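You operate a simulated robot arm through the tools that you are given. There is no shell and no other tool. Be economical: measure what you need, move in short steps, check, and stop when the job is done.

You are at the controls of a simulated two-armed robot. One attempt, no reset.

## Task
Gauge and sort the two loose cores on top of the core rack.
Fine: try each in the ring gauge first; Go stands in a 40 mm slot, No go in the rack's rejects bin; leave the other cores.
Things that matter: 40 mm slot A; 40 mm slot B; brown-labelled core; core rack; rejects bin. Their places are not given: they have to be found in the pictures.

The check looks at the end state, three seconds after you hand in, the way a careful person would. Anything else that was tipped, shoved, dropped, spilled or broken makes it a failure.

## Robot
Two 7-joint arms with fingered hands on one trunk that stands fixed in place. Base frame: the origin is at the foot of the trunk, x ahead of it, y to its left, z up. Lengths are in mm, angles in rad, forces in N, time in s.
The left shoulder is at [99, 128, 1086], the right one opposite. Payload 5 kg a hand.
The TCP of each hand is the grasp point between the finger pads, 37 mm short of the fingertips. In the tool frame z runs along the fingers and y along their closing line. The gripper opens to 124 mm. The gripper's body begins 43 mm behind the TCP. The gripper is a hand of 3 fingers: y runs from the thumb to the fingers, the wrist lies at [-21, -116, -203] in the tool frame, and closing takes about 1.5 s.
Orientation is told as [roll, pitch, yaw] about the base's x, y, z axes, in that order, counted from this pose: with the fingers straight down and the wrist toward the robot, the tool's x, y and z point along [0, 1, 0], [1, 0, 0] and [0, 0, -1] of the base frame.

## Interface
- The arms move only by the tool apply_moves. It takes "left_commands", "right_commands" or both (then of equal length, played together; a hand with none holds still); each is a list of rows, each a list of 6 numbers: the turn, a rotation vector about the tool's x, y, z in rad, then the shift along the tool's x, y, z in mm. In form: [[wx, wy, wz, x, y, z], ...]. A call has 1 to 12 rows; each row shifts and turns the commanded pose from where the row before left it, along the tool's axes as they then stand. "left_hand" and "right_hand" are, for a hand that has rows, the finger opening in mm, from 0 to 124, set as the call begins (left out, the last holds). A row lasts 0.2 s, in which the tool goes at most 50 mm and 0.15 rad; a call with a longer step from one row to the next is refused whole, and so is a gripper value outside its range. Where a pose cannot be reached the arm comes as near as it can. A force on the tool above 50 N (or 10 N above the force at the start of the call, whichever is more), or a blocked arm, ends the call early, and 0.2 s more pass. Each finger travels about 45 mm/s and halts on what it meets, pressing with about 34 N; the grip force reading is that of the motor and also rises with nothing between the fingers. The clock runs only during rows and for 0.2 s after the last one: add rows that do not move to give the fingers time. It gives the time, the measured TCP pose, the force on the tool (base axes), the opening and the grip force at its end, in the units of the frame above (readings bear some noise), with the torque about the TCP (base axes, N m) and any sound that the robot's microphone picked up.
- Cameras (640 x 400 px; columns grow to the right, rows downward): "scene" is now at [254.1, 46.9, 1261.8]; the picture's right is [0.52, -0.85, 0.00], its down [-0.36, -0.22, -0.91] and it looks along [0.77, 0.47, -0.42] (base axes); focal length 214 px, centre (320, 200). "left" rides on the left gripper at [-72, -104, -154] in its tool frame; the picture's right is [-0.83, -0.26, 0.49], its down [0.51, -0.72, 0.47] and it looks along [0.23, 0.64, 0.73] (tool axes); focal length 243 px, centre (320, 200). "right" rides on the right gripper at [72, -104, -154] in its tool frame; the picture's right is [-0.83, 0.26, -0.49], its down [-0.51, -0.72, 0.47] and it looks along [-0.23, 0.64, 0.73] (tool axes); focal length 243 px, centre (320, 200).
- camera(camera): a new picture of that camera. The clock stands still meanwhile.
- slide_trunk(by): slides the trunk up (or, below 0, down) by that many mm; the arms and the scene camera ride with it, the base frame stays. It gives what a move gives, with no picture.
- move_fingers(index, middle, thumb_bend, thumb_turn, hand): sets how far each is bent, from 0 (flat) to 100 (curled in); at 30 the hand is open as for a grip, at 70 the pads meet at the TCP. One left out holds its place. A second passes; each finger stops where it meets its share of the squeeze, and holds until it gets a number again. A gripper value or a shape takes the hand back. It gives what a move gives, with no picture; readings hold the bend of each and the force on the fingers (four entries, about 0 where the hand has none), thumb and palm. thumb_turn goes from beside the hand (0) to across from the fingers (100), as for a grip.
- preshape(shape, hand): the hand has 3 fingers and takes this shape, open, in about a second: jaw (thumb against the fingers, like two jaws); tri (thumb and two fingers); tip (a fingertip pinch); poke (one finger out to press); point (the index stretched); flat (the hand flat); cup (the hand cupped); fist (a fist). The gripper value then closes the fingers along that shape, each until it touches; the sizes above hold for jaw. It gives what a move gives, with no picture.
- aim_head(pan, tilt): turns the head with the scene camera to pan (to the left, within 1.396 rad either way) and tilt (down, from -0.506 to 1.204), counted from straight ahead of the robot. It gives what a move gives.
- pixel_to_xyz(camera, pixels): for up to 12 pixels [column, row] of the newest picture of that camera ("zoom" is the newest enlarged one), the place [x, y, z] in the base frame of the surface seen there, good to about 2 mm. The clock stands still meanwhile.
- enlarge(camera, box): a new picture of the part [left, top, right, bottom] of that camera's present view, enlarged. The clock stands still meanwhile.
- finish_job(): hands the job in; it is judged then, once.

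Keep the steps short. Do not move on a guess: measure, check each grasp and each placing, and mend mistakes. In all there are 80 turns and 44 pictures (those below and enlarged ones count). Leave the grippers open and the arms clear of the work at the hand-in unless told otherwise, and finish with a single line.

The tools are called after "Emit:" by a JSON object that holds its "op" and its "data". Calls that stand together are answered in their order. apply_moves: Moves the arms, as the interface text tells. Its arguments: {"type":"object","properties":{"left_commands":{"type":"array"},"left_hand":{"type":"number"},"right_commands":{"type":"array"},"right_hand":{"type":"number"}},"required":[]} The other tools are called the same way: slide_trunk (by) slides the trunk up or down; preshape (shape, hand) gives the hand a shape; move_fingers (index, middle, thumb_bend, thumb_turn, hand) moves the fingers one by one; aim_head (pan, tilt) turns the head that bears the scene camera; camera (camera) takes a picture; pixel_to_xyz (camera, pixels) gives the place of the surface under pixels of a picture; enlarge (camera, box) takes an enlarged picture of a part of a camera's view; finish_job () hands the job in.

At the start:

```text
time_s: 0.0
left_tcp_pos: [476.5, 521.2, 1150.1]
left_tool_rot: [-0.001, 0.0, 0.0]
left_force: [-0.1, 0.6, 0.3]
left_ft_torque: [0.0, 0.0, 0.01]
left_finger_gap: 123.7
left_grasp_force: 0.2
left_shape: jaw
left_bend: [30.0, 30.0, 30.0, 98.0]
left_finger forces: [0.0, 0.0, 0.0, 0.0, 0.1, 0.0]
right_tcp_pos: [652.4, 37.5, 1281.3]
right_tool_rot: [0.001, 0.0, 0.001]
right_force: [0.6, 0.5, -0.2]
right_ft_torque: [0.02, -0.02, 0.01]
right_finger_gap: 123.6
right_grasp_force: 0.0
right_shape: jaw
right_bend: [30.0, 30.0, 30.0, 98.0]
right_finger forces: [0.1, 0.1, 0.1, 0.0, 0.0, 0.0]
trunk travel left (down, up): [-275.0, 288.0]
head pan, tilt: [0.55, 0.438]
```

scene: 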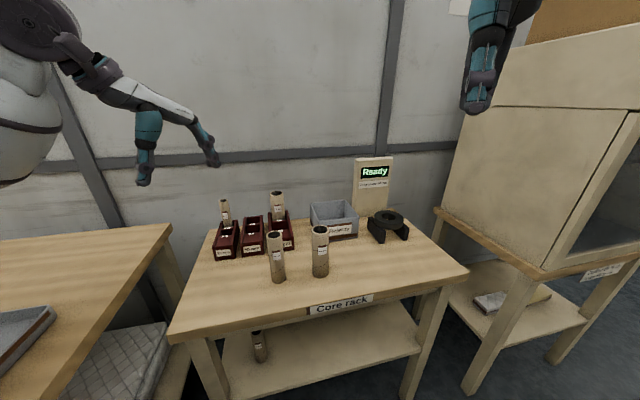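
right: 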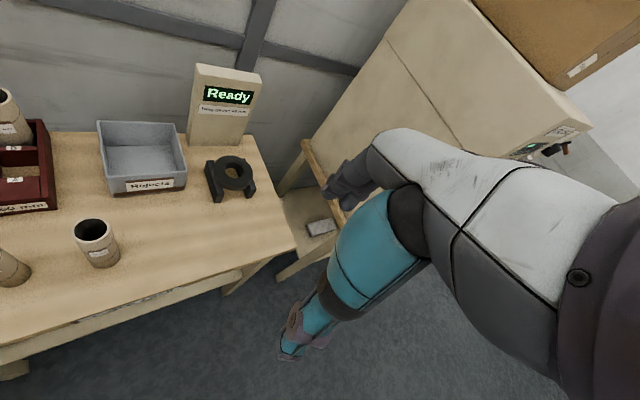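
left: 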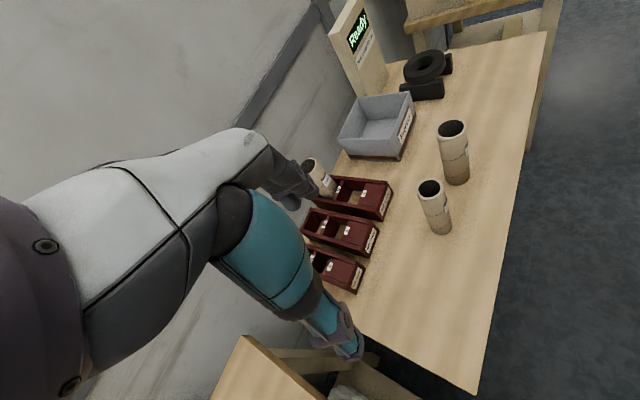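

I see two loose cores at scene (277,257) and (320,252), three red racks, a grey rejects bin and a black ring gauge. I'll enlarge for labels.

Emit:
{"op": "enlarge", "data": {"camera": "scene", "box": [190, 180, 350, 290]}}

Emit:
{"op": "enlarge", "data": {"camera": "scene", "box": [300, 150, 430, 250]}}

Emit:
{"op": "pixel_to_xyz", "data": {"camera": "scene", "pixels": [[277, 236], [278, 280], [320, 231], [320, 275], [388, 215], [388, 225], [228, 253], [253, 250], [286, 246], [335, 210], [372, 175], [240, 280]]}}

```text
3.64 times, centred on (270, 235) of scene
```

zoom: 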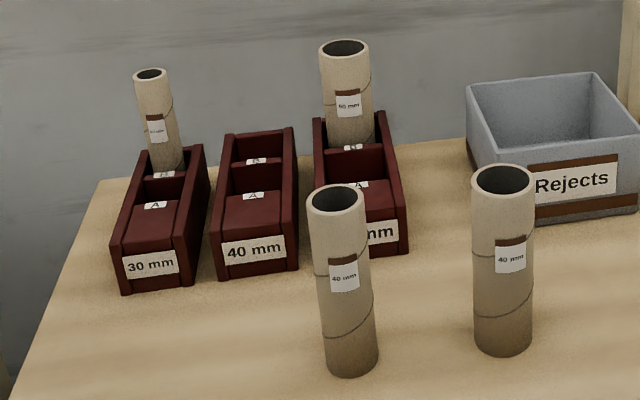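

```text
4.00 times, centred on (365, 200) of scene
```

zoom: 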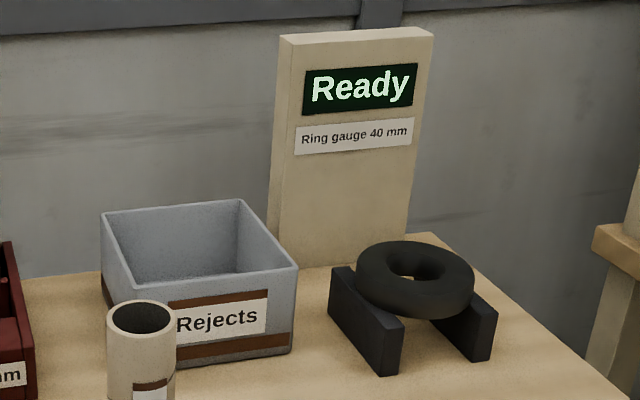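

```text
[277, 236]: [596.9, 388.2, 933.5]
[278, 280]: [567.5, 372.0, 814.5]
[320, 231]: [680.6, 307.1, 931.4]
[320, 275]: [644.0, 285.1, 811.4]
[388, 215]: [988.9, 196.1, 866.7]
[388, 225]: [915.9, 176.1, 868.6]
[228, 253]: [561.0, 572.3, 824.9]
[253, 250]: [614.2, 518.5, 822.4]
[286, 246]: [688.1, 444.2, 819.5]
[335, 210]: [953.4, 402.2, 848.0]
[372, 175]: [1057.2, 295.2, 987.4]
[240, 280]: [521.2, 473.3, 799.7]
```

Table top is z≈800; cores are ~130 mm tall. I'll measure cores and ring more finely with the hand cameras' zoom.

Emit:
{"op": "enlarge", "data": {"camera": "left", "box": [395, 105, 491, 245]}}

```text
2.86 times, centred on (443, 175) of left
```

zoom: 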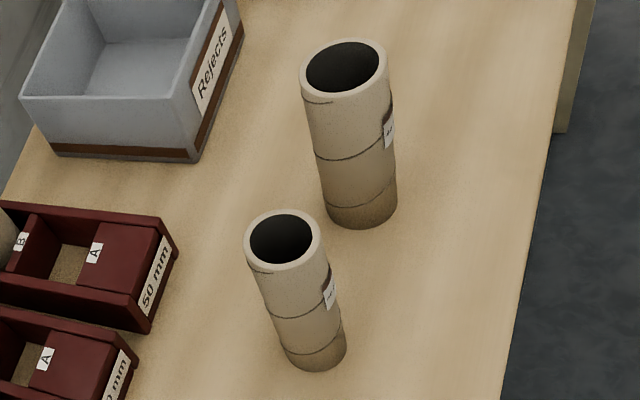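

Measuring rims of both cores and rack features from this zoom.

Emit:
{"op": "pixel_to_xyz", "data": {"camera": "zoom", "pixels": [[248, 245], [318, 237], [281, 213], [289, 267], [303, 83], [384, 67], [340, 42], [351, 99], [300, 366], [340, 355], [340, 222], [390, 212]]}}

Emit:
{"op": "enlarge", "data": {"camera": "right", "box": [190, 130, 270, 210]}}

```text
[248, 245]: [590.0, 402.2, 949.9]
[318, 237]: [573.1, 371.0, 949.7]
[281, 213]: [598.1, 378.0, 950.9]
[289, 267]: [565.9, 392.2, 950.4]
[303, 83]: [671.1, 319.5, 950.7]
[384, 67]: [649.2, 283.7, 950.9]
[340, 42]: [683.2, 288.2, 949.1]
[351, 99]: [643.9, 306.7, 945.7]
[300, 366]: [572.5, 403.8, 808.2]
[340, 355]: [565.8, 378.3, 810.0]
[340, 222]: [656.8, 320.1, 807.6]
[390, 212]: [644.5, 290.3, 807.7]
```

```text
5.00 times, centred on (230, 170) of right
```

zoom: 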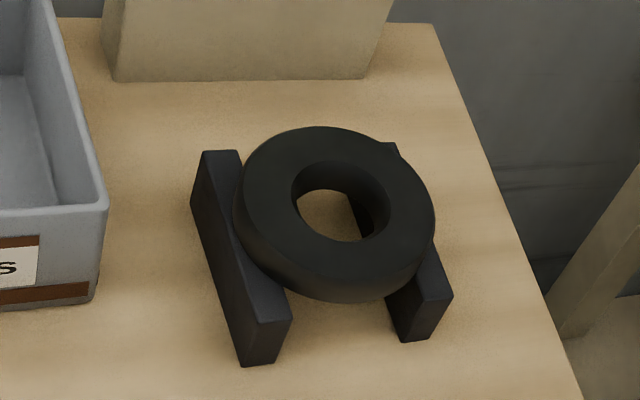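

Core 1 centre ≈(582,386), Ø≈38; core 2 ≈(662,300), Ø≈43; both tops z≈950. Now ring points.

Emit:
{"op": "pixel_to_xyz", "data": {"camera": "zoom", "pixels": [[325, 129], [238, 195], [428, 208], [340, 270], [289, 196], [394, 205], [335, 158], [352, 246], [330, 215], [220, 155], [265, 318], [430, 292]]}}

Emit:
{"op": "aim_head", "data": {"pan": 0.75, "tilt": 0.5}}

```text
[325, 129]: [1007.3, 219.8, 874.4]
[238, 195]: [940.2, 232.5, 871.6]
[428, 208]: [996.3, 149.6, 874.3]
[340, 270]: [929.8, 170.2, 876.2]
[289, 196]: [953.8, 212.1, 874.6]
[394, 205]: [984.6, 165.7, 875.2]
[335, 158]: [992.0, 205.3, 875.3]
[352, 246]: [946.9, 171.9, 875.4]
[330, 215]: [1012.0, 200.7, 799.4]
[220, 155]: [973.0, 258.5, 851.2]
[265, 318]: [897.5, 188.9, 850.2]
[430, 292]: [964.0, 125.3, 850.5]
```

```text
time_s: 0.7
left_tcp_pos: [476.1, 521.8, 1149.2]
left_tool_rot: [-0.001, -0.001, 0.0]
left_force: [-0.3, -0.8, 0.7]
left_ft_torque: [0.04, 0.01, 0.0]
left_finger_gap: 123.7
left_grasp_force: 0.0
left_shape: jaw
left_bend: [30.0, 30.0, 30.0, 98.0]
left_finger forces: [0.0, 0.1, 0.1, 0.0, 0.1, 0.0]
right_tcp_pos: [651.9, 36.9, 1281.0]
right_tool_rot: [0.0, 0.0, -0.001]
right_force: [-0.2, -0.2, -0.4]
right_ft_torque: [0.01, 0.0, 0.02]
right_finger_gap: 123.7
right_grasp_force: 0.0
right_shape: jaw
right_bend: [30.0, 30.0, 30.0, 98.0]
right_finger forces: [0.0, 0.0, 0.1, 0.1, 0.1, 0.0]
trunk travel left (down, up): [-275.0, 288.0]
head pan, tilt: [0.75, 0.499]
```

Ring hole centre ≈(969.4,188.7), top z≈875. The table is yawed ≈43°. Now the racks, bin and gauge post.

Emit:
{"op": "enlarge", "data": {"camera": "scene", "box": [235, 150, 345, 230]}}

```text
5.00 times, centred on (290, 190) of scene
```

zoom: 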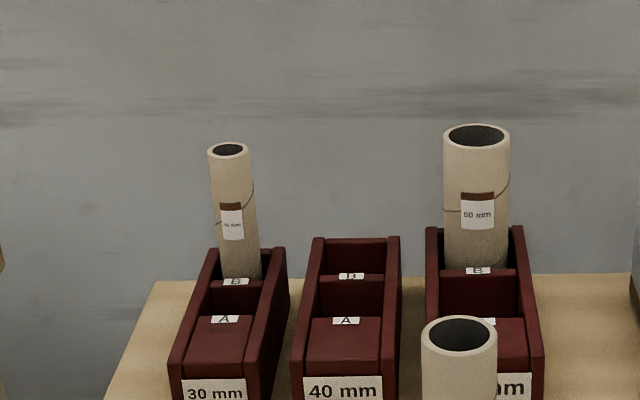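

Measuring the 40 mm rack edges and A/B dividers, and neighbours.

Emit:
{"op": "pixel_to_xyz", "data": {"camera": "zoom", "pixels": [[345, 355], [346, 321], [351, 276], [351, 300], [356, 240], [356, 258], [301, 356], [390, 356], [319, 241], [394, 239], [229, 151], [476, 130]]}}

Emit:
{"op": "enlarge", "data": {"camera": "scene", "box": [320, 130, 470, 230]}}

```text
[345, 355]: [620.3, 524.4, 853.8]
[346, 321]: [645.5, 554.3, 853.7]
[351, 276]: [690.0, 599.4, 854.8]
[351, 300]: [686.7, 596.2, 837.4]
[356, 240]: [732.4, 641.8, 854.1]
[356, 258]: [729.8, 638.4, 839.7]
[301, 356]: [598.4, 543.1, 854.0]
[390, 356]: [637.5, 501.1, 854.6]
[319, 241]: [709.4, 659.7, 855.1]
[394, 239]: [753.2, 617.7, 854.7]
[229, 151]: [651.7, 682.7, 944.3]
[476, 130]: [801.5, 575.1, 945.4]
```

```text
4.00 times, centred on (395, 180) of scene
```

zoom: 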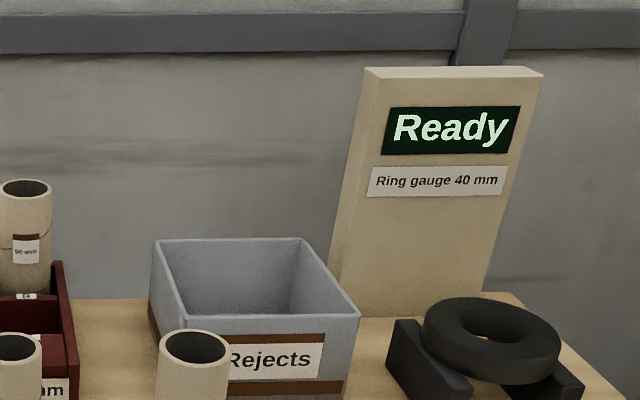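

Now bin rim, post and floor.

Emit:
{"op": "pixel_to_xyz", "data": {"camera": "zoom", "pixels": [[156, 242], [302, 240], [356, 314], [184, 318], [240, 296], [370, 72], [540, 72], [400, 320], [350, 300], [485, 300]]}}

Emit:
{"op": "apply_moves", "data": {"left_commands": [[0, 0, -0.15, 0, 0, 0], [0, 0, -0.15, 0, 0, 0], [0, 0, -0.15, 0, 0, 0], [0, 0, -0.15, 0, 0, 0], [0, 0, -0.15, 0, 0, 0]], "left_hand": 100}}

```text
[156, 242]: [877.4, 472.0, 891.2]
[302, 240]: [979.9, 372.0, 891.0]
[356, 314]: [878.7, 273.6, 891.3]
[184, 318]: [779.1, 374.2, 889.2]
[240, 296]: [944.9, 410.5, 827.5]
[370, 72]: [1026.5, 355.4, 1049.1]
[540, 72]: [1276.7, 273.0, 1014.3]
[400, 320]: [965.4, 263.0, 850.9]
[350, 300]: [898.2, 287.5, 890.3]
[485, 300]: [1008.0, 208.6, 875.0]
```

```text
time_s: 2.1
left_tcp_pos: [439.0, 521.4, 1264.7]
left_tool_rot: [-0.225, -0.231, 0.775]
left_force: [-0.5, 0.0, 0.1]
left_ft_torque: [0.02, 0.01, 0.0]
left_finger_gap: 100.3
left_grasp_force: 0.0
left_shape: jaw
left_bend: [26.0, 34.0, 49.0, 99.0]
left_finger forces: [0.0, 0.1, 0.0, 0.1, 0.0, 0.1]
right_tcp_pos: [651.7, 38.4, 1280.1]
right_tool_rot: [0.0, 0.001, 0.001]
right_force: [0.4, 0.2, 0.6]
right_ft_torque: [-0.01, 0.01, -0.03]
right_finger_gap: 123.7
right_grasp_force: 0.2
right_shape: jaw
right_bend: [30.0, 30.0, 30.0, 98.0]
right_finger forces: [0.0, 0.0, 0.0, 0.0, 0.1, 0.0]
trunk travel left (down, up): [-275.0, 288.0]
head pan, tilt: [0.75, 0.499]
stopped in row 5 (left hand): the arm was blocked; the commanded pose is now the measured one
```

The bin centre is ≈(879,373), rim z 890. The turn ran into a joint limit in that spot and left the tool tilted; I'll move forward/right over free space and level it.

Emit:
{"op": "apply_moves", "data": {"left_commands": [[0, 0, 0, -30, 15, 0], [0, 0, 0, -35, 15, 0], [0.04, 0.04, 0, -35, 10, 0], [0.04, 0.04, 0, -35, 10, 0], [0.04, 0.04, 0, -30, 5, 10], [0.04, 0.04, 0, -20, 0, 10], [0.04, 0.04, 0, 0, 0, 10], [0.03, 0.025, 0, 0, 0, 10]]}}

```text
time_s: 3.9
left_tcp_pos: [602.5, 423.1, 1268.8]
left_tool_rot: [0.006, -0.001, 0.75]
left_force: [-0.5, -0.5, -0.5]
left_ft_torque: [0.01, 0.0, 0.0]
left_finger_gap: 100.4
left_grasp_force: 0.1
left_shape: jaw
left_bend: [26.0, 34.0, 49.0, 99.0]
left_finger forces: [0.0, 0.0, 0.0, 0.0, 0.0, 0.0]
right_tcp_pos: [653.1, 36.2, 1279.8]
right_tool_rot: [0.0, 0.001, -0.001]
right_force: [-0.2, 0.0, -0.5]
right_ft_torque: [0.01, 0.01, -0.02]
right_finger_gap: 123.5
right_grasp_force: 0.1
right_shape: jaw
right_bend: [30.0, 30.0, 30.0, 98.0]
right_finger forces: [0.1, 0.1, 0.0, 0.0, 0.1, 0.0]
trunk travel left (down, up): [-275.0, 288.0]
head pan, tilt: [0.75, 0.499]
```

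Level now. Move above core 1 (582,386) to z≈1050 and look.

Emit:
{"op": "apply_moves", "data": {"left_commands": [[0, 0, 0, -13, -40, 0], [0, 0, 0, 0, 0, 45], [0, 0, 0, 0, 0, 45], [0, 0, 0, 0, 0, 45], [0, 0, 0, 0, 0, 45], [0, 0, 0, 0, 0, 39]]}}

Emit:
{"op": "camera", "data": {"camera": "left"}}

```text
time_s: 5.3
left_tcp_pos: [582.8, 388.0, 1052.9]
left_tool_rot: [0.002, -0.003, 0.749]
left_force: [-0.4, 0.3, 0.7]
left_ft_torque: [0.01, 0.03, 0.0]
left_finger_gap: 100.1
left_grasp_force: 0.1
left_shape: jaw
left_bend: [26.0, 34.0, 49.0, 99.0]
left_finger forces: [0.1, 0.2, 0.0, 0.0, 0.0, 0.1]
right_tcp_pos: [652.9, 37.3, 1281.0]
right_tool_rot: [0.0, -0.002, -0.001]
right_force: [0.4, -0.3, 0.4]
right_ft_torque: [0.01, 0.02, -0.02]
right_finger_gap: 123.6
right_grasp_force: 0.0
right_shape: jaw
right_bend: [30.0, 30.0, 30.0, 98.0]
right_finger forces: [0.1, 0.0, 0.0, 0.1, 0.0, 0.0]
trunk travel left (down, up): [-275.0, 288.0]
head pan, tilt: [0.75, 0.499]
```

```text
34 pictures are left
```

left: 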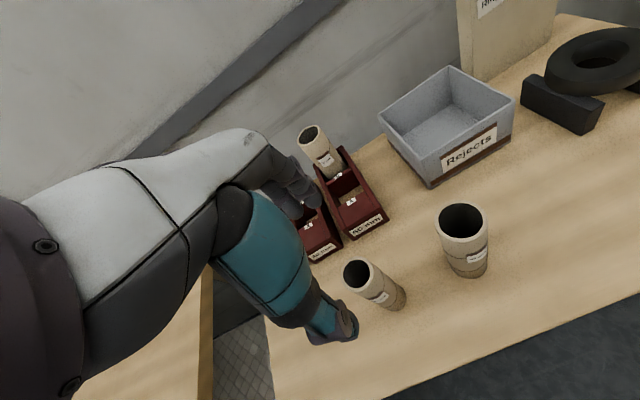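

The core's mouth is at (362,273), close to where the TCP axis should project (355,274). I'll measure its rim from here.

Emit:
{"op": "enlarge", "data": {"camera": "left", "box": [325, 245, 421, 305]}}

```text
6.67 times, centred on (373, 275) of left
```

zoom: 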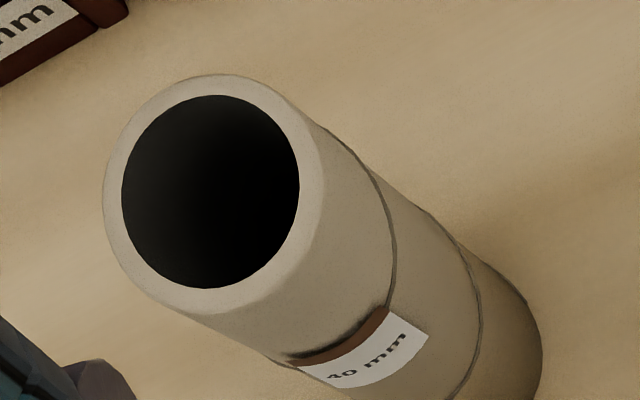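

Emit:
{"op": "pixel_to_xyz", "data": {"camera": "zoom", "pixels": [[108, 190], [316, 195], [219, 80], [204, 307], [140, 110], [280, 280], [290, 110], [130, 270]]}}

```text
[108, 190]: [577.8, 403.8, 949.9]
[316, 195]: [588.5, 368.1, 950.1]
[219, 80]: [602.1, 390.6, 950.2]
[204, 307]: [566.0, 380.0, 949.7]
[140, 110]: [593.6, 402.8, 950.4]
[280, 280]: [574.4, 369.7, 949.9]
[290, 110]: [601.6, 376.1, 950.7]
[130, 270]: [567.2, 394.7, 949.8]
```

Core 1 centre ≈(583.9,385.7), Ø≈39. Shift 2.4 mm, descend to z≈930, then close.

Emit:
{"op": "apply_moves", "data": {"left_commands": [[0, 0, 0, -2.4, -0.8, 0], [0, 0, 0, 0, 0, 40], [0, 0, 0, 0, 0, 40], [0, 0, 0, 0, 0, 30], [0, 0, 0, 0, 0, 13]]}}

Emit:
{"op": "camera", "data": {"camera": "left"}}

```text
time_s: 6.5
left_tcp_pos: [582.7, 385.9, 927.9]
left_tool_rot: [0.003, -0.004, 0.75]
left_force: [0.6, -0.1, -0.3]
left_ft_torque: [-0.01, 0.02, -0.01]
left_finger_gap: 99.9
left_grasp_force: 0.1
left_shape: jaw
left_bend: [26.0, 34.0, 49.0, 99.0]
left_finger forces: [0.0, 0.0, 0.1, 0.1, 0.0, 0.0]
right_tcp_pos: [652.0, 37.6, 1280.2]
right_tool_rot: [0.0, -0.001, -0.001]
right_force: [0.1, 0.1, 0.1]
right_ft_torque: [-0.02, 0.0, 0.03]
right_finger_gap: 123.8
right_grasp_force: 0.1
right_shape: jaw
right_bend: [30.0, 30.0, 30.0, 98.0]
right_finger forces: [0.1, 0.0, 0.1, 0.0, 0.1, 0.0]
trunk travel left (down, up): [-275.0, 288.0]
head pan, tilt: [0.75, 0.499]
```

```text
32 pictures are left
```

left: 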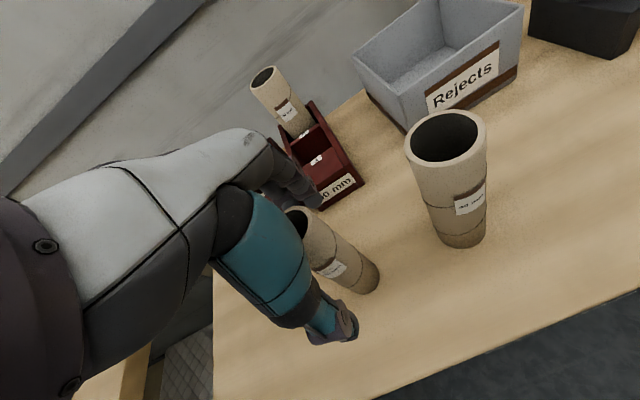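

Core sits between thumb and fingers. Close, giving the fingers time.

Emit:
{"op": "apply_moves", "data": {"left_commands": [[0, 0, 0, 0, 0, 0], [0, 0, 0, 0, 0, 0], [0, 0, 0, 0, 0, 0], [0, 0, 0, 0, 0, 0], [0, 0, 0, 0, 0, 0], [0, 0, 0, 0, 0, 0], [0, 0, 0, 0, 0, 0], [0, 0, 0, 0, 0, 0], [0, 0, 0, 0, 0, 0], [0, 0, 0, 0, 0, 0]], "left_hand": 30}}

Emit:
{"op": "camera", "data": {"camera": "left"}}

```text
time_s: 8.7
left_tcp_pos: [582.2, 385.9, 928.9]
left_tool_rot: [0.005, -0.004, 0.749]
left_force: [-0.1, -0.1, -0.4]
left_ft_torque: [0.01, 0.02, -0.05]
left_finger_gap: 31.1
left_grasp_force: 34.2
left_shape: jaw
left_bend: [74.0, 59.0, 74.0, 100.0]
left_finger forces: [19.3, 9.8, 0.1, 0.0, 30.2, 0.0]
right_tcp_pos: [652.6, 37.2, 1280.6]
right_tool_rot: [0.001, 0.0, 0.001]
right_force: [-0.6, -0.7, 0.4]
right_ft_torque: [0.03, -0.01, 0.01]
right_finger_gap: 123.5
right_grasp_force: 0.0
right_shape: jaw
right_bend: [30.0, 30.0, 30.0, 98.0]
right_finger forces: [0.0, 0.1, 0.1, 0.1, 0.0, 0.0]
trunk travel left (down, up): [-275.0, 288.0]
head pan, tilt: [0.75, 0.499]
```

```text
31 pictures are left
```

left: 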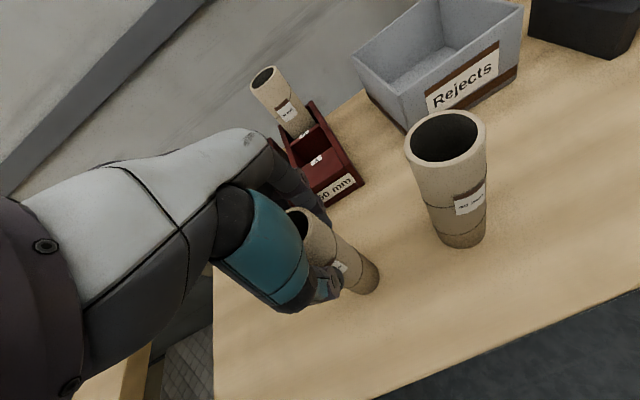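

Gripped at 34 N. Lift and look.

Emit:
{"op": "apply_moves", "data": {"left_commands": [[0, 0, 0, 0, 0, -10], [0, 0, 0, 0, 0, -30], [0, 0, 0, 0, 0, -40], [0, 0, 0, 0, 0, -40], [0, 0, 0, 0, 0, -40], [0, 0, 0, 0, 0, 0]]}}

Emit:
{"op": "camera", "data": {"camera": "scene"}}

Emit:
{"op": "camera", "data": {"camera": "right"}}

```text
time_s: 10.1
left_tcp_pos: [584.0, 383.7, 1089.5]
left_tool_rot: [0.004, -0.003, 0.749]
left_force: [-0.4, -0.7, -0.5]
left_ft_torque: [0.01, 0.02, -0.02]
left_finger_gap: 31.0
left_grasp_force: 33.9
left_shape: jaw
left_bend: [74.0, 59.0, 74.0, 100.0]
left_finger forces: [19.3, 9.9, 0.1, 0.0, 30.3, 0.0]
right_tcp_pos: [652.9, 36.9, 1280.0]
right_tool_rot: [-0.001, 0.001, -0.001]
right_force: [0.1, -0.7, 0.8]
right_ft_torque: [-0.03, 0.03, -0.01]
right_finger_gap: 123.6
right_grasp_force: 0.0
right_shape: jaw
right_bend: [30.0, 30.0, 30.0, 98.0]
right_finger forces: [0.1, 0.0, 0.1, 0.1, 0.0, 0.1]
trunk travel left (down, up): [-275.0, 288.0]
head pan, tilt: [0.75, 0.499]
```

```text
30 pictures are left
```

scene: 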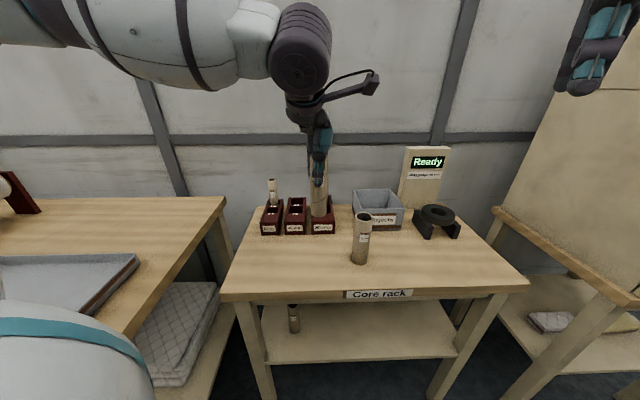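

```text
29 pictures are left
```

right: 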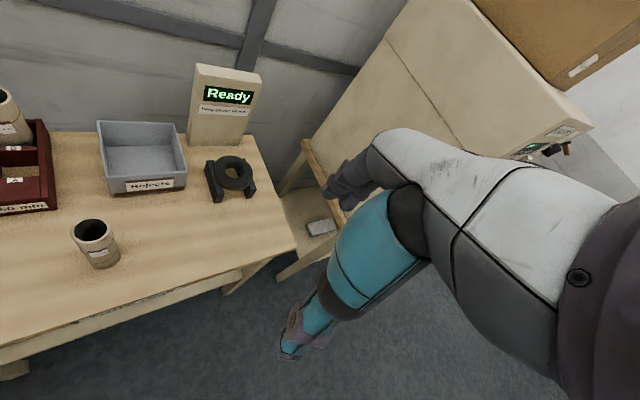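

Core held upright. The right hand would hang above the left forearm's path, so I move it right 180 mm first, then lift the left a bit.

Emit:
{"op": "apply_moves", "data": {"right_commands": [[0, 0, 0, -45, 0, 0], [0, 0, 0, -45, 0, 0], [0, 0, 0, -45, 0, 0], [0, 0, 0, -45, 0, 0]], "left_commands": [[0, 0, 0, 0, 0, -40], [0, 0, 0, 0, 0, 0], [0, 0, 0, -30, 11, 0], [0, 0, 0, -30, 11, 0]]}}

Emit:
{"op": "apply_moves", "data": {"left_commands": [[0, 0, 0, -35, 12.7, 0], [0, 0, 0, -35, 12.7, 0], [0, 0, 0, -35, 12.7, 0], [0, 0, 0, -35, 12.7, 0], [0, 0, 0, -35, 12.7, 0], [0, 0, 0, -35, 12.7, 0], [0, 0, 0, -35, 12.7, 0], [0, 0, 0, -35, 12.7, 0], [0, 0, 0, -35, 12.7, 0], [0, 0, 0, -30, 12.7, 0], [0, 0, 0, 0, 0, 0]]}}

Emit:
{"op": "camera", "data": {"camera": "right"}}

```text
time_s: 11.1
left_tcp_pos: [640.9, 351.9, 1130.4]
left_tool_rot: [0.006, -0.006, 0.749]
left_force: [-0.3, -1.0, 0.0]
left_ft_torque: [0.07, 0.0, 0.01]
left_finger_gap: 30.6
left_grasp_force: 33.6
left_shape: jaw
left_bend: [74.0, 59.0, 74.0, 100.0]
left_finger forces: [19.3, 9.9, 0.1, 0.1, 30.2, 0.0]
right_tcp_pos: [653.6, -145.4, 1281.1]
right_tool_rot: [0.003, 0.001, -0.001]
right_force: [-0.3, -0.4, 0.2]
right_ft_torque: [0.07, 0.01, 0.02]
right_finger_gap: 123.7
right_grasp_force: 0.1
right_shape: jaw
right_bend: [30.0, 30.0, 30.0, 98.0]
right_finger forces: [0.0, 0.0, 0.1, 0.0, 0.0, 0.0]
trunk travel left (down, up): [-275.0, 288.0]
head pan, tilt: [0.75, 0.499]
```

```text
time_s: 13.5
left_tcp_pos: [906.5, 220.5, 1129.9]
left_tool_rot: [0.005, -0.001, 0.749]
left_force: [-0.3, -0.3, -0.7]
left_ft_torque: [0.01, -0.02, 0.03]
left_finger_gap: 31.1
left_grasp_force: 34.2
left_shape: jaw
left_bend: [74.0, 59.0, 74.0, 100.0]
left_finger forces: [19.7, 10.1, 0.0, 0.0, 30.3, 0.0]
left hand out of reach, approached as far as the arm can: row 9, 10
right_tcp_pos: [653.8, -141.3, 1280.9]
right_tool_rot: [0.001, 0.001, -0.001]
right_force: [0.2, -0.1, 0.7]
right_ft_torque: [-0.02, 0.03, -0.01]
right_finger_gap: 123.7
right_grasp_force: 0.0
right_shape: jaw
right_bend: [30.0, 30.0, 30.0, 98.0]
right_finger forces: [0.1, 0.1, 0.0, 0.0, 0.0, 0.0]
trunk travel left (down, up): [-275.0, 288.0]
head pan, tilt: [0.75, 0.499]
```

```text
28 pictures are left
```

right: 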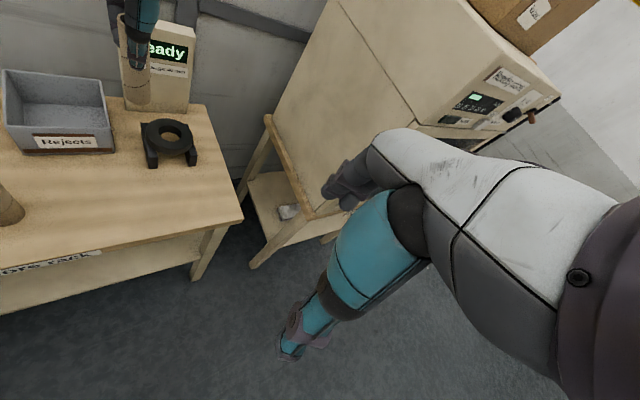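

The left arm runs out of reach at this yaw and height. Raising the trunk 110 mm and turning the hand back to yaw≈0 puts the wrist nearer the shoulder.

Emit:
{"op": "slide_trunk", "data": {"by": 110}}

Emit:
{"op": "apply_moves", "data": {"left_commands": [[0, 0, 0.15, 0, 0, 0], [0, 0, 0.15, 0, 0, 0], [0, 0, 0.15, 0, 0, 0], [0, 0, 0.15, 0, 0, 0], [0, 0, 0.149, 0, 0, 0], [0, 0, 0, 0, 0, 35], [0, 0, 0, 0, 0, 35], [0, 0, 0, 0, 0, 30], [0, 0, 0, 0, 0, 0]]}}

```text
time_s: 14.9
left_tcp_pos: [891.5, 222.0, 1288.7]
left_tool_rot: [-0.04, -0.048, 0.752]
left_force: [-0.1, 0.2, -0.4]
left_ft_torque: [0.02, 0.02, 0.02]
left_finger_gap: 30.8
left_grasp_force: 33.7
left_shape: jaw
left_bend: [74.0, 59.0, 74.0, 100.0]
left_finger forces: [19.6, 10.2, 0.1, 0.0, 30.3, 0.0]
right_tcp_pos: [653.9, -143.6, 1389.0]
right_tool_rot: [0.0, -0.001, 0.0]
right_force: [0.3, -0.3, -0.6]
right_ft_torque: [0.03, 0.01, -0.01]
right_finger_gap: 123.5
right_grasp_force: 0.1
right_shape: jaw
right_bend: [30.0, 30.0, 30.0, 98.0]
right_finger forces: [0.1, 0.0, 0.0, 0.0, 0.0, 0.0]
trunk travel left (down, up): [-385.0, 178.0]
head pan, tilt: [0.75, 0.499]
```

```text
time_s: 16.9
left_tcp_pos: [896.1, 222.6, 1190.5]
left_tool_rot: [0.004, -0.064, 0.001]
left_force: [-0.1, 0.2, -0.1]
left_ft_torque: [0.0, -0.01, -0.04]
left_finger_gap: 30.7
left_grasp_force: 33.7
left_shape: jaw
left_bend: [74.0, 59.0, 74.0, 100.0]
left_finger forces: [19.8, 10.2, 0.0, 0.0, 30.2, 0.1]
right_tcp_pos: [651.5, -142.4, 1389.9]
right_tool_rot: [0.0, 0.0, 0.001]
right_force: [0.0, 0.2, -0.7]
right_ft_torque: [-0.01, -0.01, -0.02]
right_finger_gap: 123.9
right_grasp_force: 0.0
right_shape: jaw
right_bend: [30.0, 30.0, 30.0, 98.0]
right_finger forces: [0.0, 0.0, 0.0, 0.0, 0.0, 0.0]
trunk travel left (down, up): [-385.0, 178.0]
head pan, tilt: [0.75, 0.499]
```

Tilt pitch −0.064 to level; then go over the ring and descend to TCP z≈1050 (core bottom ≈920).

Emit:
{"op": "apply_moves", "data": {"left_commands": [[0.064, -0.004, 0, 0, 0, 0], [0, 0, 0, 0, 0, 40], [0, 0, 0, 0, 0, 40], [0, 0, 0, 0, 0, 40], [0, 0, 0, -10, 25, 10], [0, 0, 0, -12, 25, 10], [0, 0, 0, -11.5, 23, 0], [0, 0, 0, 0, 0, 0]]}}

Emit:
{"op": "camera", "data": {"camera": "right"}}

```text
time_s: 18.8
left_tcp_pos: [969.1, 187.0, 1049.9]
left_tool_rot: [-0.001, -0.003, 0.002]
left_force: [0.1, 0.5, 0.3]
left_ft_torque: [0.02, 0.01, 0.0]
left_finger_gap: 30.7
left_grasp_force: 33.7
left_shape: jaw
left_bend: [74.0, 59.0, 74.0, 100.0]
left_finger forces: [20.0, 10.4, 0.0, 0.0, 30.2, 0.0]
right_tcp_pos: [652.2, -142.9, 1390.4]
right_tool_rot: [-0.001, -0.001, -0.002]
right_force: [0.5, 0.3, 0.6]
right_ft_torque: [0.0, -0.02, 0.02]
right_finger_gap: 123.7
right_grasp_force: 0.1
right_shape: jaw
right_bend: [30.0, 30.0, 30.0, 98.0]
right_finger forces: [0.1, 0.1, 0.1, 0.0, 0.0, 0.0]
trunk travel left (down, up): [-385.0, 178.0]
head pan, tilt: [0.75, 0.499]
```

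```text
27 pictures are left
```

right: 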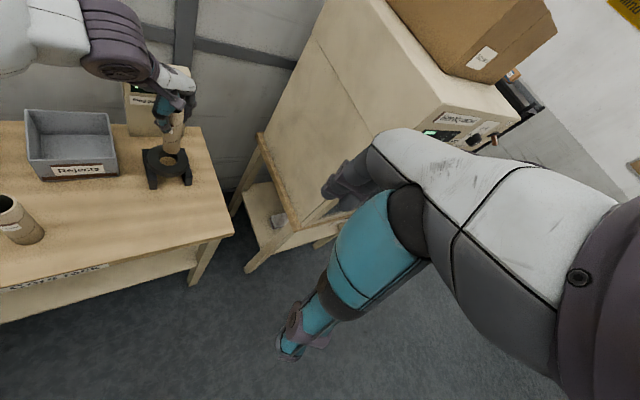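

Reached and level. Zoom to check the core against the hole from both sides.

Emit:
{"op": "enlarge", "data": {"camera": "right", "box": [136, 90, 216, 190]}}

Emit:
{"op": "pixel_to_xyz", "data": {"camera": "right", "pixels": [[164, 148], [173, 152], [182, 148], [176, 130], [170, 130]]}}

Emit:
{"op": "camera", "data": {"camera": "left"}}

```text
4.00 times, centred on (176, 140) of right
```

zoom: 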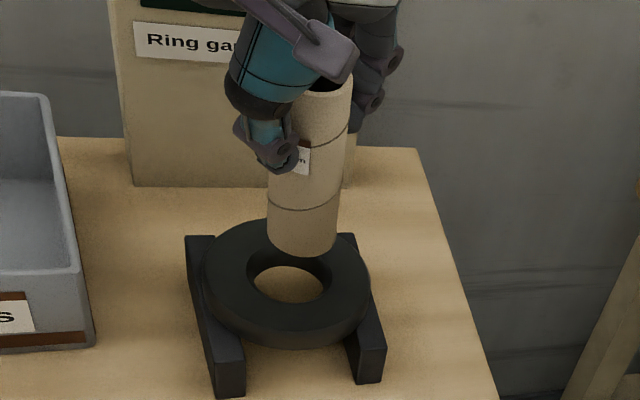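

```text
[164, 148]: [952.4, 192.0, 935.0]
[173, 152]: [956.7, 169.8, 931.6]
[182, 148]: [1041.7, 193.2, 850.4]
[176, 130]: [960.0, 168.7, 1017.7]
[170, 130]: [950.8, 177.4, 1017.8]
```

```text
25 pictures are left
```

left: 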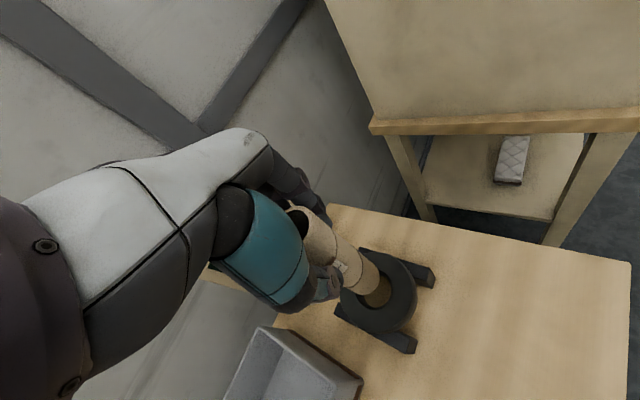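

The core seems leaning in the hand. Measure points along its left and right edges in a fresh zoom.

Emit:
{"op": "enlarge", "data": {"camera": "right", "box": [152, 105, 200, 165]}}

```text
6.67 times, centred on (176, 135) of right
```

zoom: 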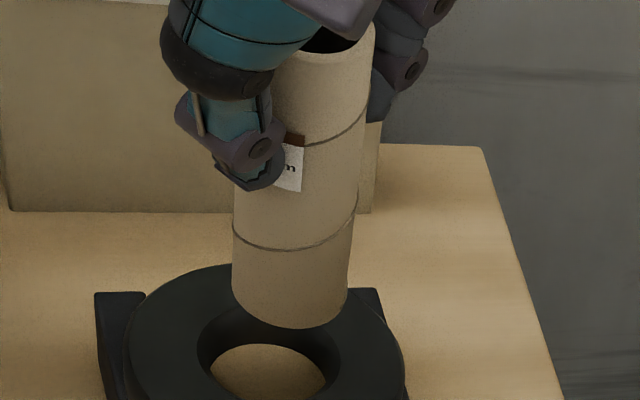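

Accounting for the camera's roll (vertical vanishing point at column ~157), the core is essentially vertical. Measure its surface and the hole now.

Emit:
{"op": "pixel_to_xyz", "data": {"camera": "zoom", "pixels": [[236, 285], [262, 308], [290, 320], [318, 318], [343, 295], [240, 220], [296, 235], [352, 215], [369, 60], [310, 80], [205, 330], [330, 380]]}}

Emit:
{"op": "enlarge", "data": {"camera": "left", "box": [280, 190, 440, 350]}}

```text
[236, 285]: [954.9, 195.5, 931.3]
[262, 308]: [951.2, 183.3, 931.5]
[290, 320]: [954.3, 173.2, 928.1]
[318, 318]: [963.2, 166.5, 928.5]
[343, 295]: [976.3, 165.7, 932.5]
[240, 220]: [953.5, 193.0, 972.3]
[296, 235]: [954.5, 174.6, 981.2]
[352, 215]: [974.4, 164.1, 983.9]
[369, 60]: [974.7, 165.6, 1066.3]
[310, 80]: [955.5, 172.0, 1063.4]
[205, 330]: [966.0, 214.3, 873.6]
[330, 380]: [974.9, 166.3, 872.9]
```

```text
2.50 times, centred on (360, 270) of left
```

zoom: 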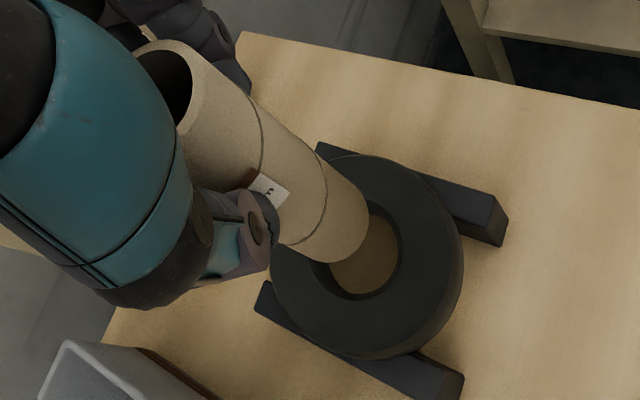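

Core axis ≈(971,184.3), vertical. Re-measure hole edge from this angle.

Emit:
{"op": "pixel_to_xyz", "data": {"camera": "zoom", "pixels": [[401, 235], [397, 265], [381, 290], [358, 301], [335, 297], [318, 278], [390, 218], [355, 240], [345, 225], [330, 255]]}}

```text
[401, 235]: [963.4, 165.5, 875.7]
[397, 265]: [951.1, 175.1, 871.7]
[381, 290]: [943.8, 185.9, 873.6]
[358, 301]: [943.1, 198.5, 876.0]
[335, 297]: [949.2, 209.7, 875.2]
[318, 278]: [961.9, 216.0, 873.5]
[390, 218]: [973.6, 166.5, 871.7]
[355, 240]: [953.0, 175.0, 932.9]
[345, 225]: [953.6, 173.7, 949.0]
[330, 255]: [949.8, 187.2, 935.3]
```

Hole centre ≈(969,189.7). Shift the core +5.3 in y and −2 in x, descend to just over the mouth.

Emit:
{"op": "apply_moves", "data": {"left_commands": [[0, 0, 0, 5.3, -2, 0], [0, 0, 0, 0, 0, 20], [0, 0, 0, 0, 0, 18], [0, 0, 0, 0, 0, 0]]}}

Emit:
{"op": "enlarge", "data": {"camera": "right", "box": [152, 115, 200, 175]}}

Emit:
{"op": "enlarge", "data": {"camera": "left", "box": [310, 215, 430, 335]}}

```text
time_s: 19.8
left_tcp_pos: [967.9, 192.9, 1010.9]
left_tool_rot: [-0.001, -0.001, 0.001]
left_force: [-0.4, 0.1, 0.6]
left_ft_torque: [-0.03, 0.02, -0.03]
left_finger_gap: 30.5
left_grasp_force: 33.5
left_shape: jaw
left_bend: [74.0, 59.0, 74.0, 100.0]
left_finger forces: [20.0, 10.6, 0.0, 0.1, 30.1, 0.0]
right_tcp_pos: [652.6, -144.4, 1390.9]
right_tool_rot: [-0.001, -0.003, -0.001]
right_force: [0.2, 1.1, -0.3]
right_ft_torque: [0.0, -0.05, 0.01]
right_finger_gap: 123.7
right_grasp_force: 0.2
right_shape: jaw
right_bend: [30.0, 30.0, 30.0, 98.0]
right_finger forces: [0.0, 0.0, 0.1, 0.0, 0.1, 0.0]
trunk travel left (down, up): [-385.0, 178.0]
head pan, tilt: [0.75, 0.499]
```

```text
6.67 times, centred on (176, 145) of right
```

zoom: 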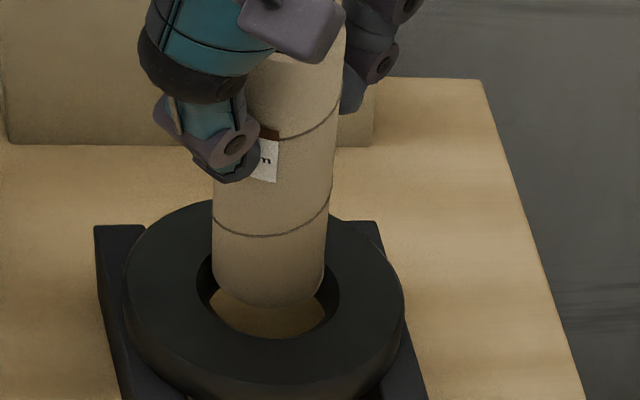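

```text
3.33 times, centred on (370, 275) of left
```

zoom: 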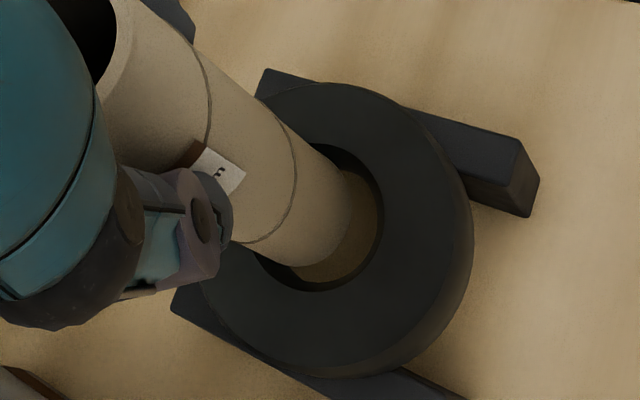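

Well centred over the mouth. Descend slowly, watching force.

Emit:
{"op": "apply_moves", "data": {"left_commands": [[0, 0, 0, 0, 0, 5], [0, 0, 0, 0, 0, 5], [0, 0, 0, 0, 0, 5], [0, 0, 0, 0, 0, 4], [0, 0, 0, 0, 0, 3], [0, 0, 0, 0, 0, 3]]}}

Emit:
{"op": "enlarge", "data": {"camera": "right", "box": [120, 75, 216, 175]}}

```text
time_s: 21.1
left_tcp_pos: [963.7, 190.4, 996.6]
left_tool_rot: [-0.002, -0.015, 0.002]
left_force: [-4.4, -10.7, 48.6]
left_ft_torque: [-0.27, -0.18, -0.04]
left_finger_gap: 34.2
left_grasp_force: 34.1
left_shape: jaw
left_bend: [74.0, 59.0, 74.0, 100.0]
left_finger forces: [29.2, 12.2, 0.0, 0.1, 39.5, 0.0]
right_tcp_pos: [644.1, -145.4, 1394.7]
right_tool_rot: [0.003, -0.006, 0.0]
right_force: [-0.7, -0.2, -0.1]
right_ft_torque: [0.01, 0.0, 0.01]
right_finger_gap: 123.7
right_grasp_force: 0.1
right_shape: jaw
right_bend: [30.0, 30.0, 30.0, 98.0]
right_finger forces: [0.0, 0.0, 0.0, 0.1, 0.1, 0.0]
trunk travel left (down, up): [-385.0, 178.0]
head pan, tilt: [0.75, 0.499]
```

```text
4.00 times, centred on (168, 125) of right
```

zoom: 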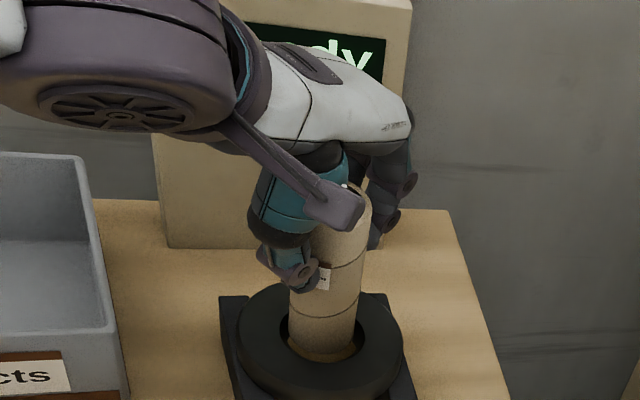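

Contact: 48 N up with side push (−4,−11): the core touched the mouth off-centre. Back up and measure again.

Emit:
{"op": "apply_moves", "data": {"left_commands": [[0, 0, 0, 0, 0, -10], [0, 0, 0, 0, 0, -10], [0, 0, 0, 0, 0, 0]]}}

Emit:
{"op": "enlarge", "data": {"camera": "right", "box": [152, 115, 200, 175]}}

```text
time_s: 21.9
left_tcp_pos: [968.9, 196.0, 1002.5]
left_tool_rot: [0.003, 0.003, 0.003]
left_force: [0.2, 0.6, -0.5]
left_ft_torque: [0.01, 0.01, 0.01]
left_finger_gap: 32.0
left_grasp_force: 34.1
left_shape: jaw
left_bend: [74.0, 60.0, 74.0, 100.0]
left_finger forces: [22.4, 11.5, 0.0, 0.0, 30.6, 0.1]
right_tcp_pos: [652.8, -144.3, 1389.6]
right_tool_rot: [-0.001, 0.0, -0.001]
right_force: [-0.3, -0.1, 0.0]
right_ft_torque: [-0.01, 0.05, -0.01]
right_finger_gap: 123.7
right_grasp_force: 0.0
right_shape: jaw
right_bend: [30.0, 30.0, 30.0, 98.0]
right_finger forces: [0.0, 0.0, 0.0, 0.0, 0.1, 0.0]
trunk travel left (down, up): [-385.0, 178.0]
head pan, tilt: [0.75, 0.499]
```

```text
6.67 times, centred on (176, 145) of right
```

zoom: 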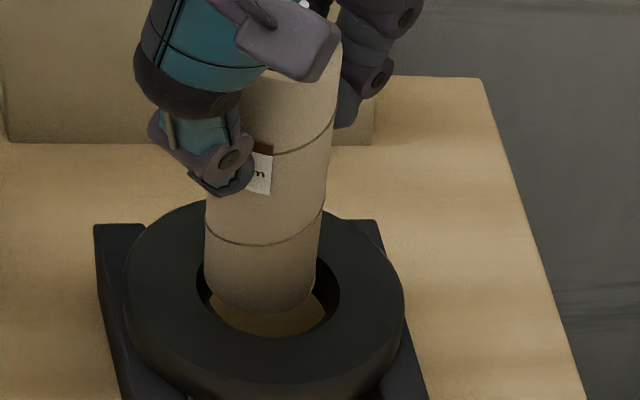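

Emit:
{"op": "pixel_to_xyz", "data": {"camera": "zoom", "pixels": [[209, 270], [225, 293], [250, 304], [280, 303], [313, 275], [212, 200], [260, 235], [316, 200], [193, 290], [344, 290], [230, 330], [310, 330]]}}

```text
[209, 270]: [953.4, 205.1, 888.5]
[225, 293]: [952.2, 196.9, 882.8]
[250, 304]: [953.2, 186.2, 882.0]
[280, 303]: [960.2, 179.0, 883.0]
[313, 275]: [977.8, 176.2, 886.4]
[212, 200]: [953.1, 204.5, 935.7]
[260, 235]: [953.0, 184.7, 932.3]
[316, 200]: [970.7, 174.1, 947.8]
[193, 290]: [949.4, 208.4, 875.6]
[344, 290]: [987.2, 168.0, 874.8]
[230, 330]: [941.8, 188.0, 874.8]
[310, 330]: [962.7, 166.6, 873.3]
```

Core centre ≈(971.3,194.3) vs hole ≈(968.7,189.5): shift and descend gently in small steps.

Emit:
{"op": "apply_moves", "data": {"left_commands": [[0, 0, 0, -4.8, -2.6, 0], [0, 0, 0, 0, 0, 3], [0, 0, 0, 0, 0, 3], [0, 0, 0, 0, 0, 2], [0, 0, 0, 0, 0, 2], [0, 0, 0, 0, 0, 0]]}}

```text
time_s: 23.4
left_tcp_pos: [964.6, 188.6, 996.9]
left_tool_rot: [0.0, 0.001, 0.002]
left_force: [-1.3, 0.0, -0.5]
left_ft_torque: [-0.01, 0.01, -0.01]
left_finger_gap: 31.9
left_grasp_force: 33.8
left_shape: jaw
left_bend: [74.0, 60.0, 74.0, 100.0]
left_finger forces: [22.5, 11.4, 0.0, 0.0, 30.7, 0.0]
right_tcp_pos: [652.6, -143.4, 1390.1]
right_tool_rot: [0.001, 0.0, 0.0]
right_force: [0.9, -0.6, -1.0]
right_ft_torque: [0.02, -0.03, 0.01]
right_finger_gap: 123.7
right_grasp_force: 0.0
right_shape: jaw
right_bend: [30.0, 30.0, 30.0, 98.0]
right_finger forces: [0.0, 0.0, 0.1, 0.1, 0.1, 0.0]
trunk travel left (down, up): [-385.0, 178.0]
head pan, tilt: [0.75, 0.499]
```

No force yet. Check with a zoom before deeper.

Emit:
{"op": "enlarge", "data": {"camera": "right", "box": [152, 125, 200, 175]}}

Emit:
{"op": "pixel_to_xyz", "data": {"camera": "zoom", "pixels": [[220, 120], [235, 160], [260, 160], [290, 150], [310, 130], [325, 120], [240, 200], [280, 200], [300, 190]]}}

```text
8.00 times, centred on (176, 150) of right
```

zoom: 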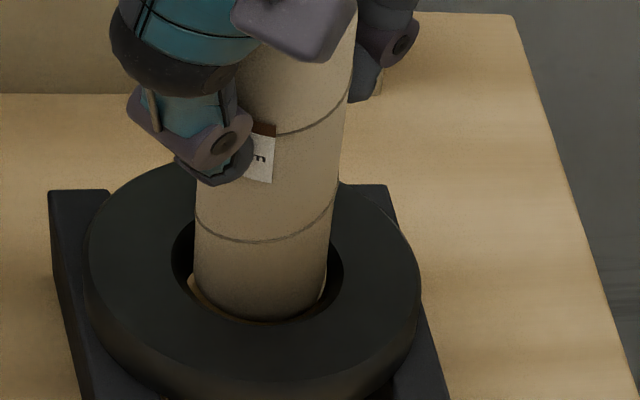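

```text
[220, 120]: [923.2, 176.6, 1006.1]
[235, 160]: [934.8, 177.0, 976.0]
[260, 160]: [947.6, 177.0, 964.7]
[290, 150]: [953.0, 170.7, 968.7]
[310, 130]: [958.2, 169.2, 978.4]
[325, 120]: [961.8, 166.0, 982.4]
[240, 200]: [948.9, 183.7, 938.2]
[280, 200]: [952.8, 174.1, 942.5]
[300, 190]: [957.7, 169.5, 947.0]
```

Core ≈(967.3,187), needs about (+1.4,+2.3). Correct and descend a bit.

Emit:
{"op": "apply_moves", "data": {"left_commands": [[0, 0, 0, 2.3, 1.3, 0], [0, 0, 0, 0, 0, 2], [0, 0, 0, 0, 0, 2], [0, 0, 0, 0, 0, 2], [0, 0, 0, 0, 0, 2], [0, 0, 0, 0, 0, 0]]}}

```text
time_s: 24.8
left_tcp_pos: [966.8, 193.1, 988.4]
left_tool_rot: [-0.001, 0.0, 0.004]
left_force: [-1.6, -0.3, -0.3]
left_ft_torque: [0.01, 0.0, -0.01]
left_finger_gap: 32.0
left_grasp_force: 34.2
left_shape: jaw
left_bend: [74.0, 60.0, 74.0, 100.0]
left_finger forces: [22.5, 11.4, 0.1, 0.0, 30.7, 0.1]
right_tcp_pos: [653.1, -143.1, 1389.8]
right_tool_rot: [-0.001, -0.001, 0.001]
right_force: [-0.6, 0.8, -0.1]
right_ft_torque: [-0.02, 0.03, -0.01]
right_finger_gap: 123.6
right_grasp_force: 0.1
right_shape: jaw
right_bend: [30.0, 30.0, 30.0, 98.0]
right_finger forces: [0.0, 0.0, 0.0, 0.0, 0.0, 0.0]
trunk travel left (down, up): [-385.0, 178.0]
head pan, tilt: [0.75, 0.499]
```

No force; continue down.

Emit:
{"op": "apply_moves", "data": {"left_commands": [[0, 0, 0, 0, 0, 2], [0, 0, 0, 0, 0, 2], [0, 0, 0, 0, 0, 2], [0, 0, 0, 0, 0, 2], [0, 0, 0, 0, 0, 2], [0, 0, 0, 0, 0, 2], [0, 0, 0, 0, 0, 0]]}}

```text
time_s: 26.4
left_tcp_pos: [966.9, 193.3, 976.9]
left_tool_rot: [0.0, -0.001, 0.004]
left_force: [0.5, 1.1, -0.3]
left_ft_torque: [-0.01, -0.01, 0.0]
left_finger_gap: 31.7
left_grasp_force: 33.9
left_shape: jaw
left_bend: [74.0, 60.0, 74.0, 100.0]
left_finger forces: [22.6, 11.5, 0.1, 0.0, 30.8, 0.0]
right_tcp_pos: [652.5, -143.9, 1391.1]
right_tool_rot: [-0.001, 0.001, -0.001]
right_force: [0.1, 0.9, -0.1]
right_ft_torque: [0.01, 0.02, -0.02]
right_finger_gap: 123.6
right_grasp_force: 0.1
right_shape: jaw
right_bend: [30.0, 30.0, 30.0, 98.0]
right_finger forces: [0.1, 0.0, 0.1, 0.0, 0.0, 0.0]
trunk travel left (down, up): [-385.0, 178.0]
head pan, tilt: [0.75, 0.499]
```

Core is ~20 mm inside with no force. Go on and check the display.

Emit:
{"op": "apply_moves", "data": {"left_commands": [[0, 0, 0, 0, 0, 3], [0, 0, 0, 0, 0, 3], [0, 0, 0, 0, 0, 3], [0, 0, 0, 0, 0, 3], [0, 0, 0, 0, 0, 3], [0, 0, 0, 0, 0, 3], [0, 0, 0, 0, 0, 0]]}}

Emit:
{"op": "enlarge", "data": {"camera": "scene", "box": [340, 130, 480, 250]}}

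```text
time_s: 27.9
left_tcp_pos: [967.1, 192.4, 957.9]
left_tool_rot: [0.001, -0.003, 0.004]
left_force: [0.0, 0.5, -0.4]
left_ft_torque: [0.02, -0.04, -0.01]
left_finger_gap: 31.9
left_grasp_force: 33.9
left_shape: jaw
left_bend: [74.0, 60.0, 74.0, 100.0]
left_finger forces: [22.5, 11.5, 0.0, 0.0, 30.7, 0.0]
right_tcp_pos: [651.5, -142.7, 1390.3]
right_tool_rot: [0.0, 0.001, 0.001]
right_force: [0.3, -0.2, 0.2]
right_ft_torque: [0.02, 0.01, -0.04]
right_finger_gap: 123.7
right_grasp_force: 0.1
right_shape: jaw
right_bend: [30.0, 30.0, 30.0, 98.0]
right_finger forces: [0.0, 0.0, 0.1, 0.0, 0.0, 0.0]
trunk travel left (down, up): [-385.0, 178.0]
head pan, tilt: [0.75, 0.499]
```

```text
3.33 times, centred on (410, 190) of scene
```

zoom: 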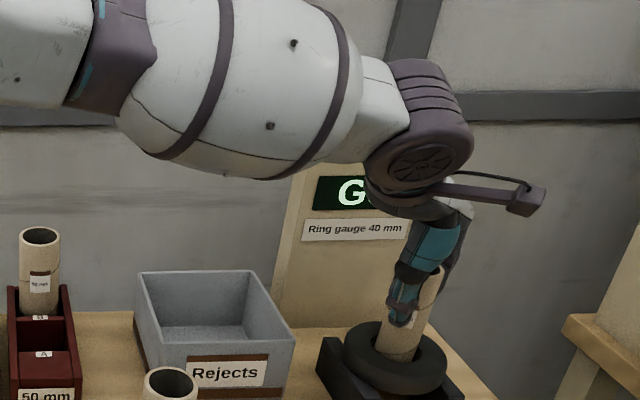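

The display reads "G…" (Go) and the core slides freely. Withdraw straight up, then carry it toward 40 mm slot A (≈668,577).

Emit:
{"op": "apply_moves", "data": {"left_commands": [[0, 0, 0, 0, 0, -15], [0, 0, 0, 0, 0, -25], [0, 0, 0, 0, 0, -35], [0, 0, 0, 0, 0, -40], [0, 0, 0, 0, 0, -40], [0, 0, 0, 0, 0, -15], [0, 0, 0, 0, 0, 0]]}}

Emit:
{"op": "camera", "data": {"camera": "scene"}}

```text
time_s: 29.6
left_tcp_pos: [967.7, 191.4, 1128.5]
left_tool_rot: [-0.001, 0.0, 0.003]
left_force: [-0.4, -0.8, -0.5]
left_ft_torque: [-0.03, -0.01, -0.01]
left_finger_gap: 32.4
left_grasp_force: 34.5
left_shape: jaw
left_bend: [74.0, 60.0, 74.0, 100.0]
left_finger forces: [22.4, 11.6, 0.1, 0.0, 30.6, 0.0]
right_tcp_pos: [651.8, -142.5, 1389.8]
right_tool_rot: [0.0, -0.001, -0.002]
right_force: [-0.6, 0.2, 0.2]
right_ft_torque: [0.01, -0.01, 0.02]
right_finger_gap: 123.8
right_grasp_force: 0.1
right_shape: jaw
right_bend: [30.0, 30.0, 30.0, 98.0]
right_finger forces: [0.0, 0.1, 0.0, 0.0, 0.1, 0.0]
trunk travel left (down, up): [-385.0, 178.0]
head pan, tilt: [0.75, 0.499]
```

```text
16 pictures are left
```

scene: 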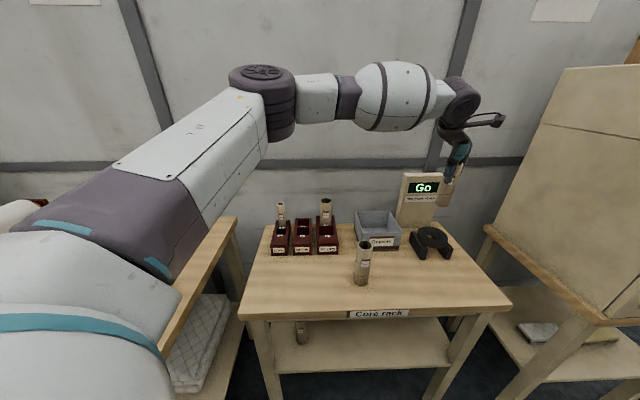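

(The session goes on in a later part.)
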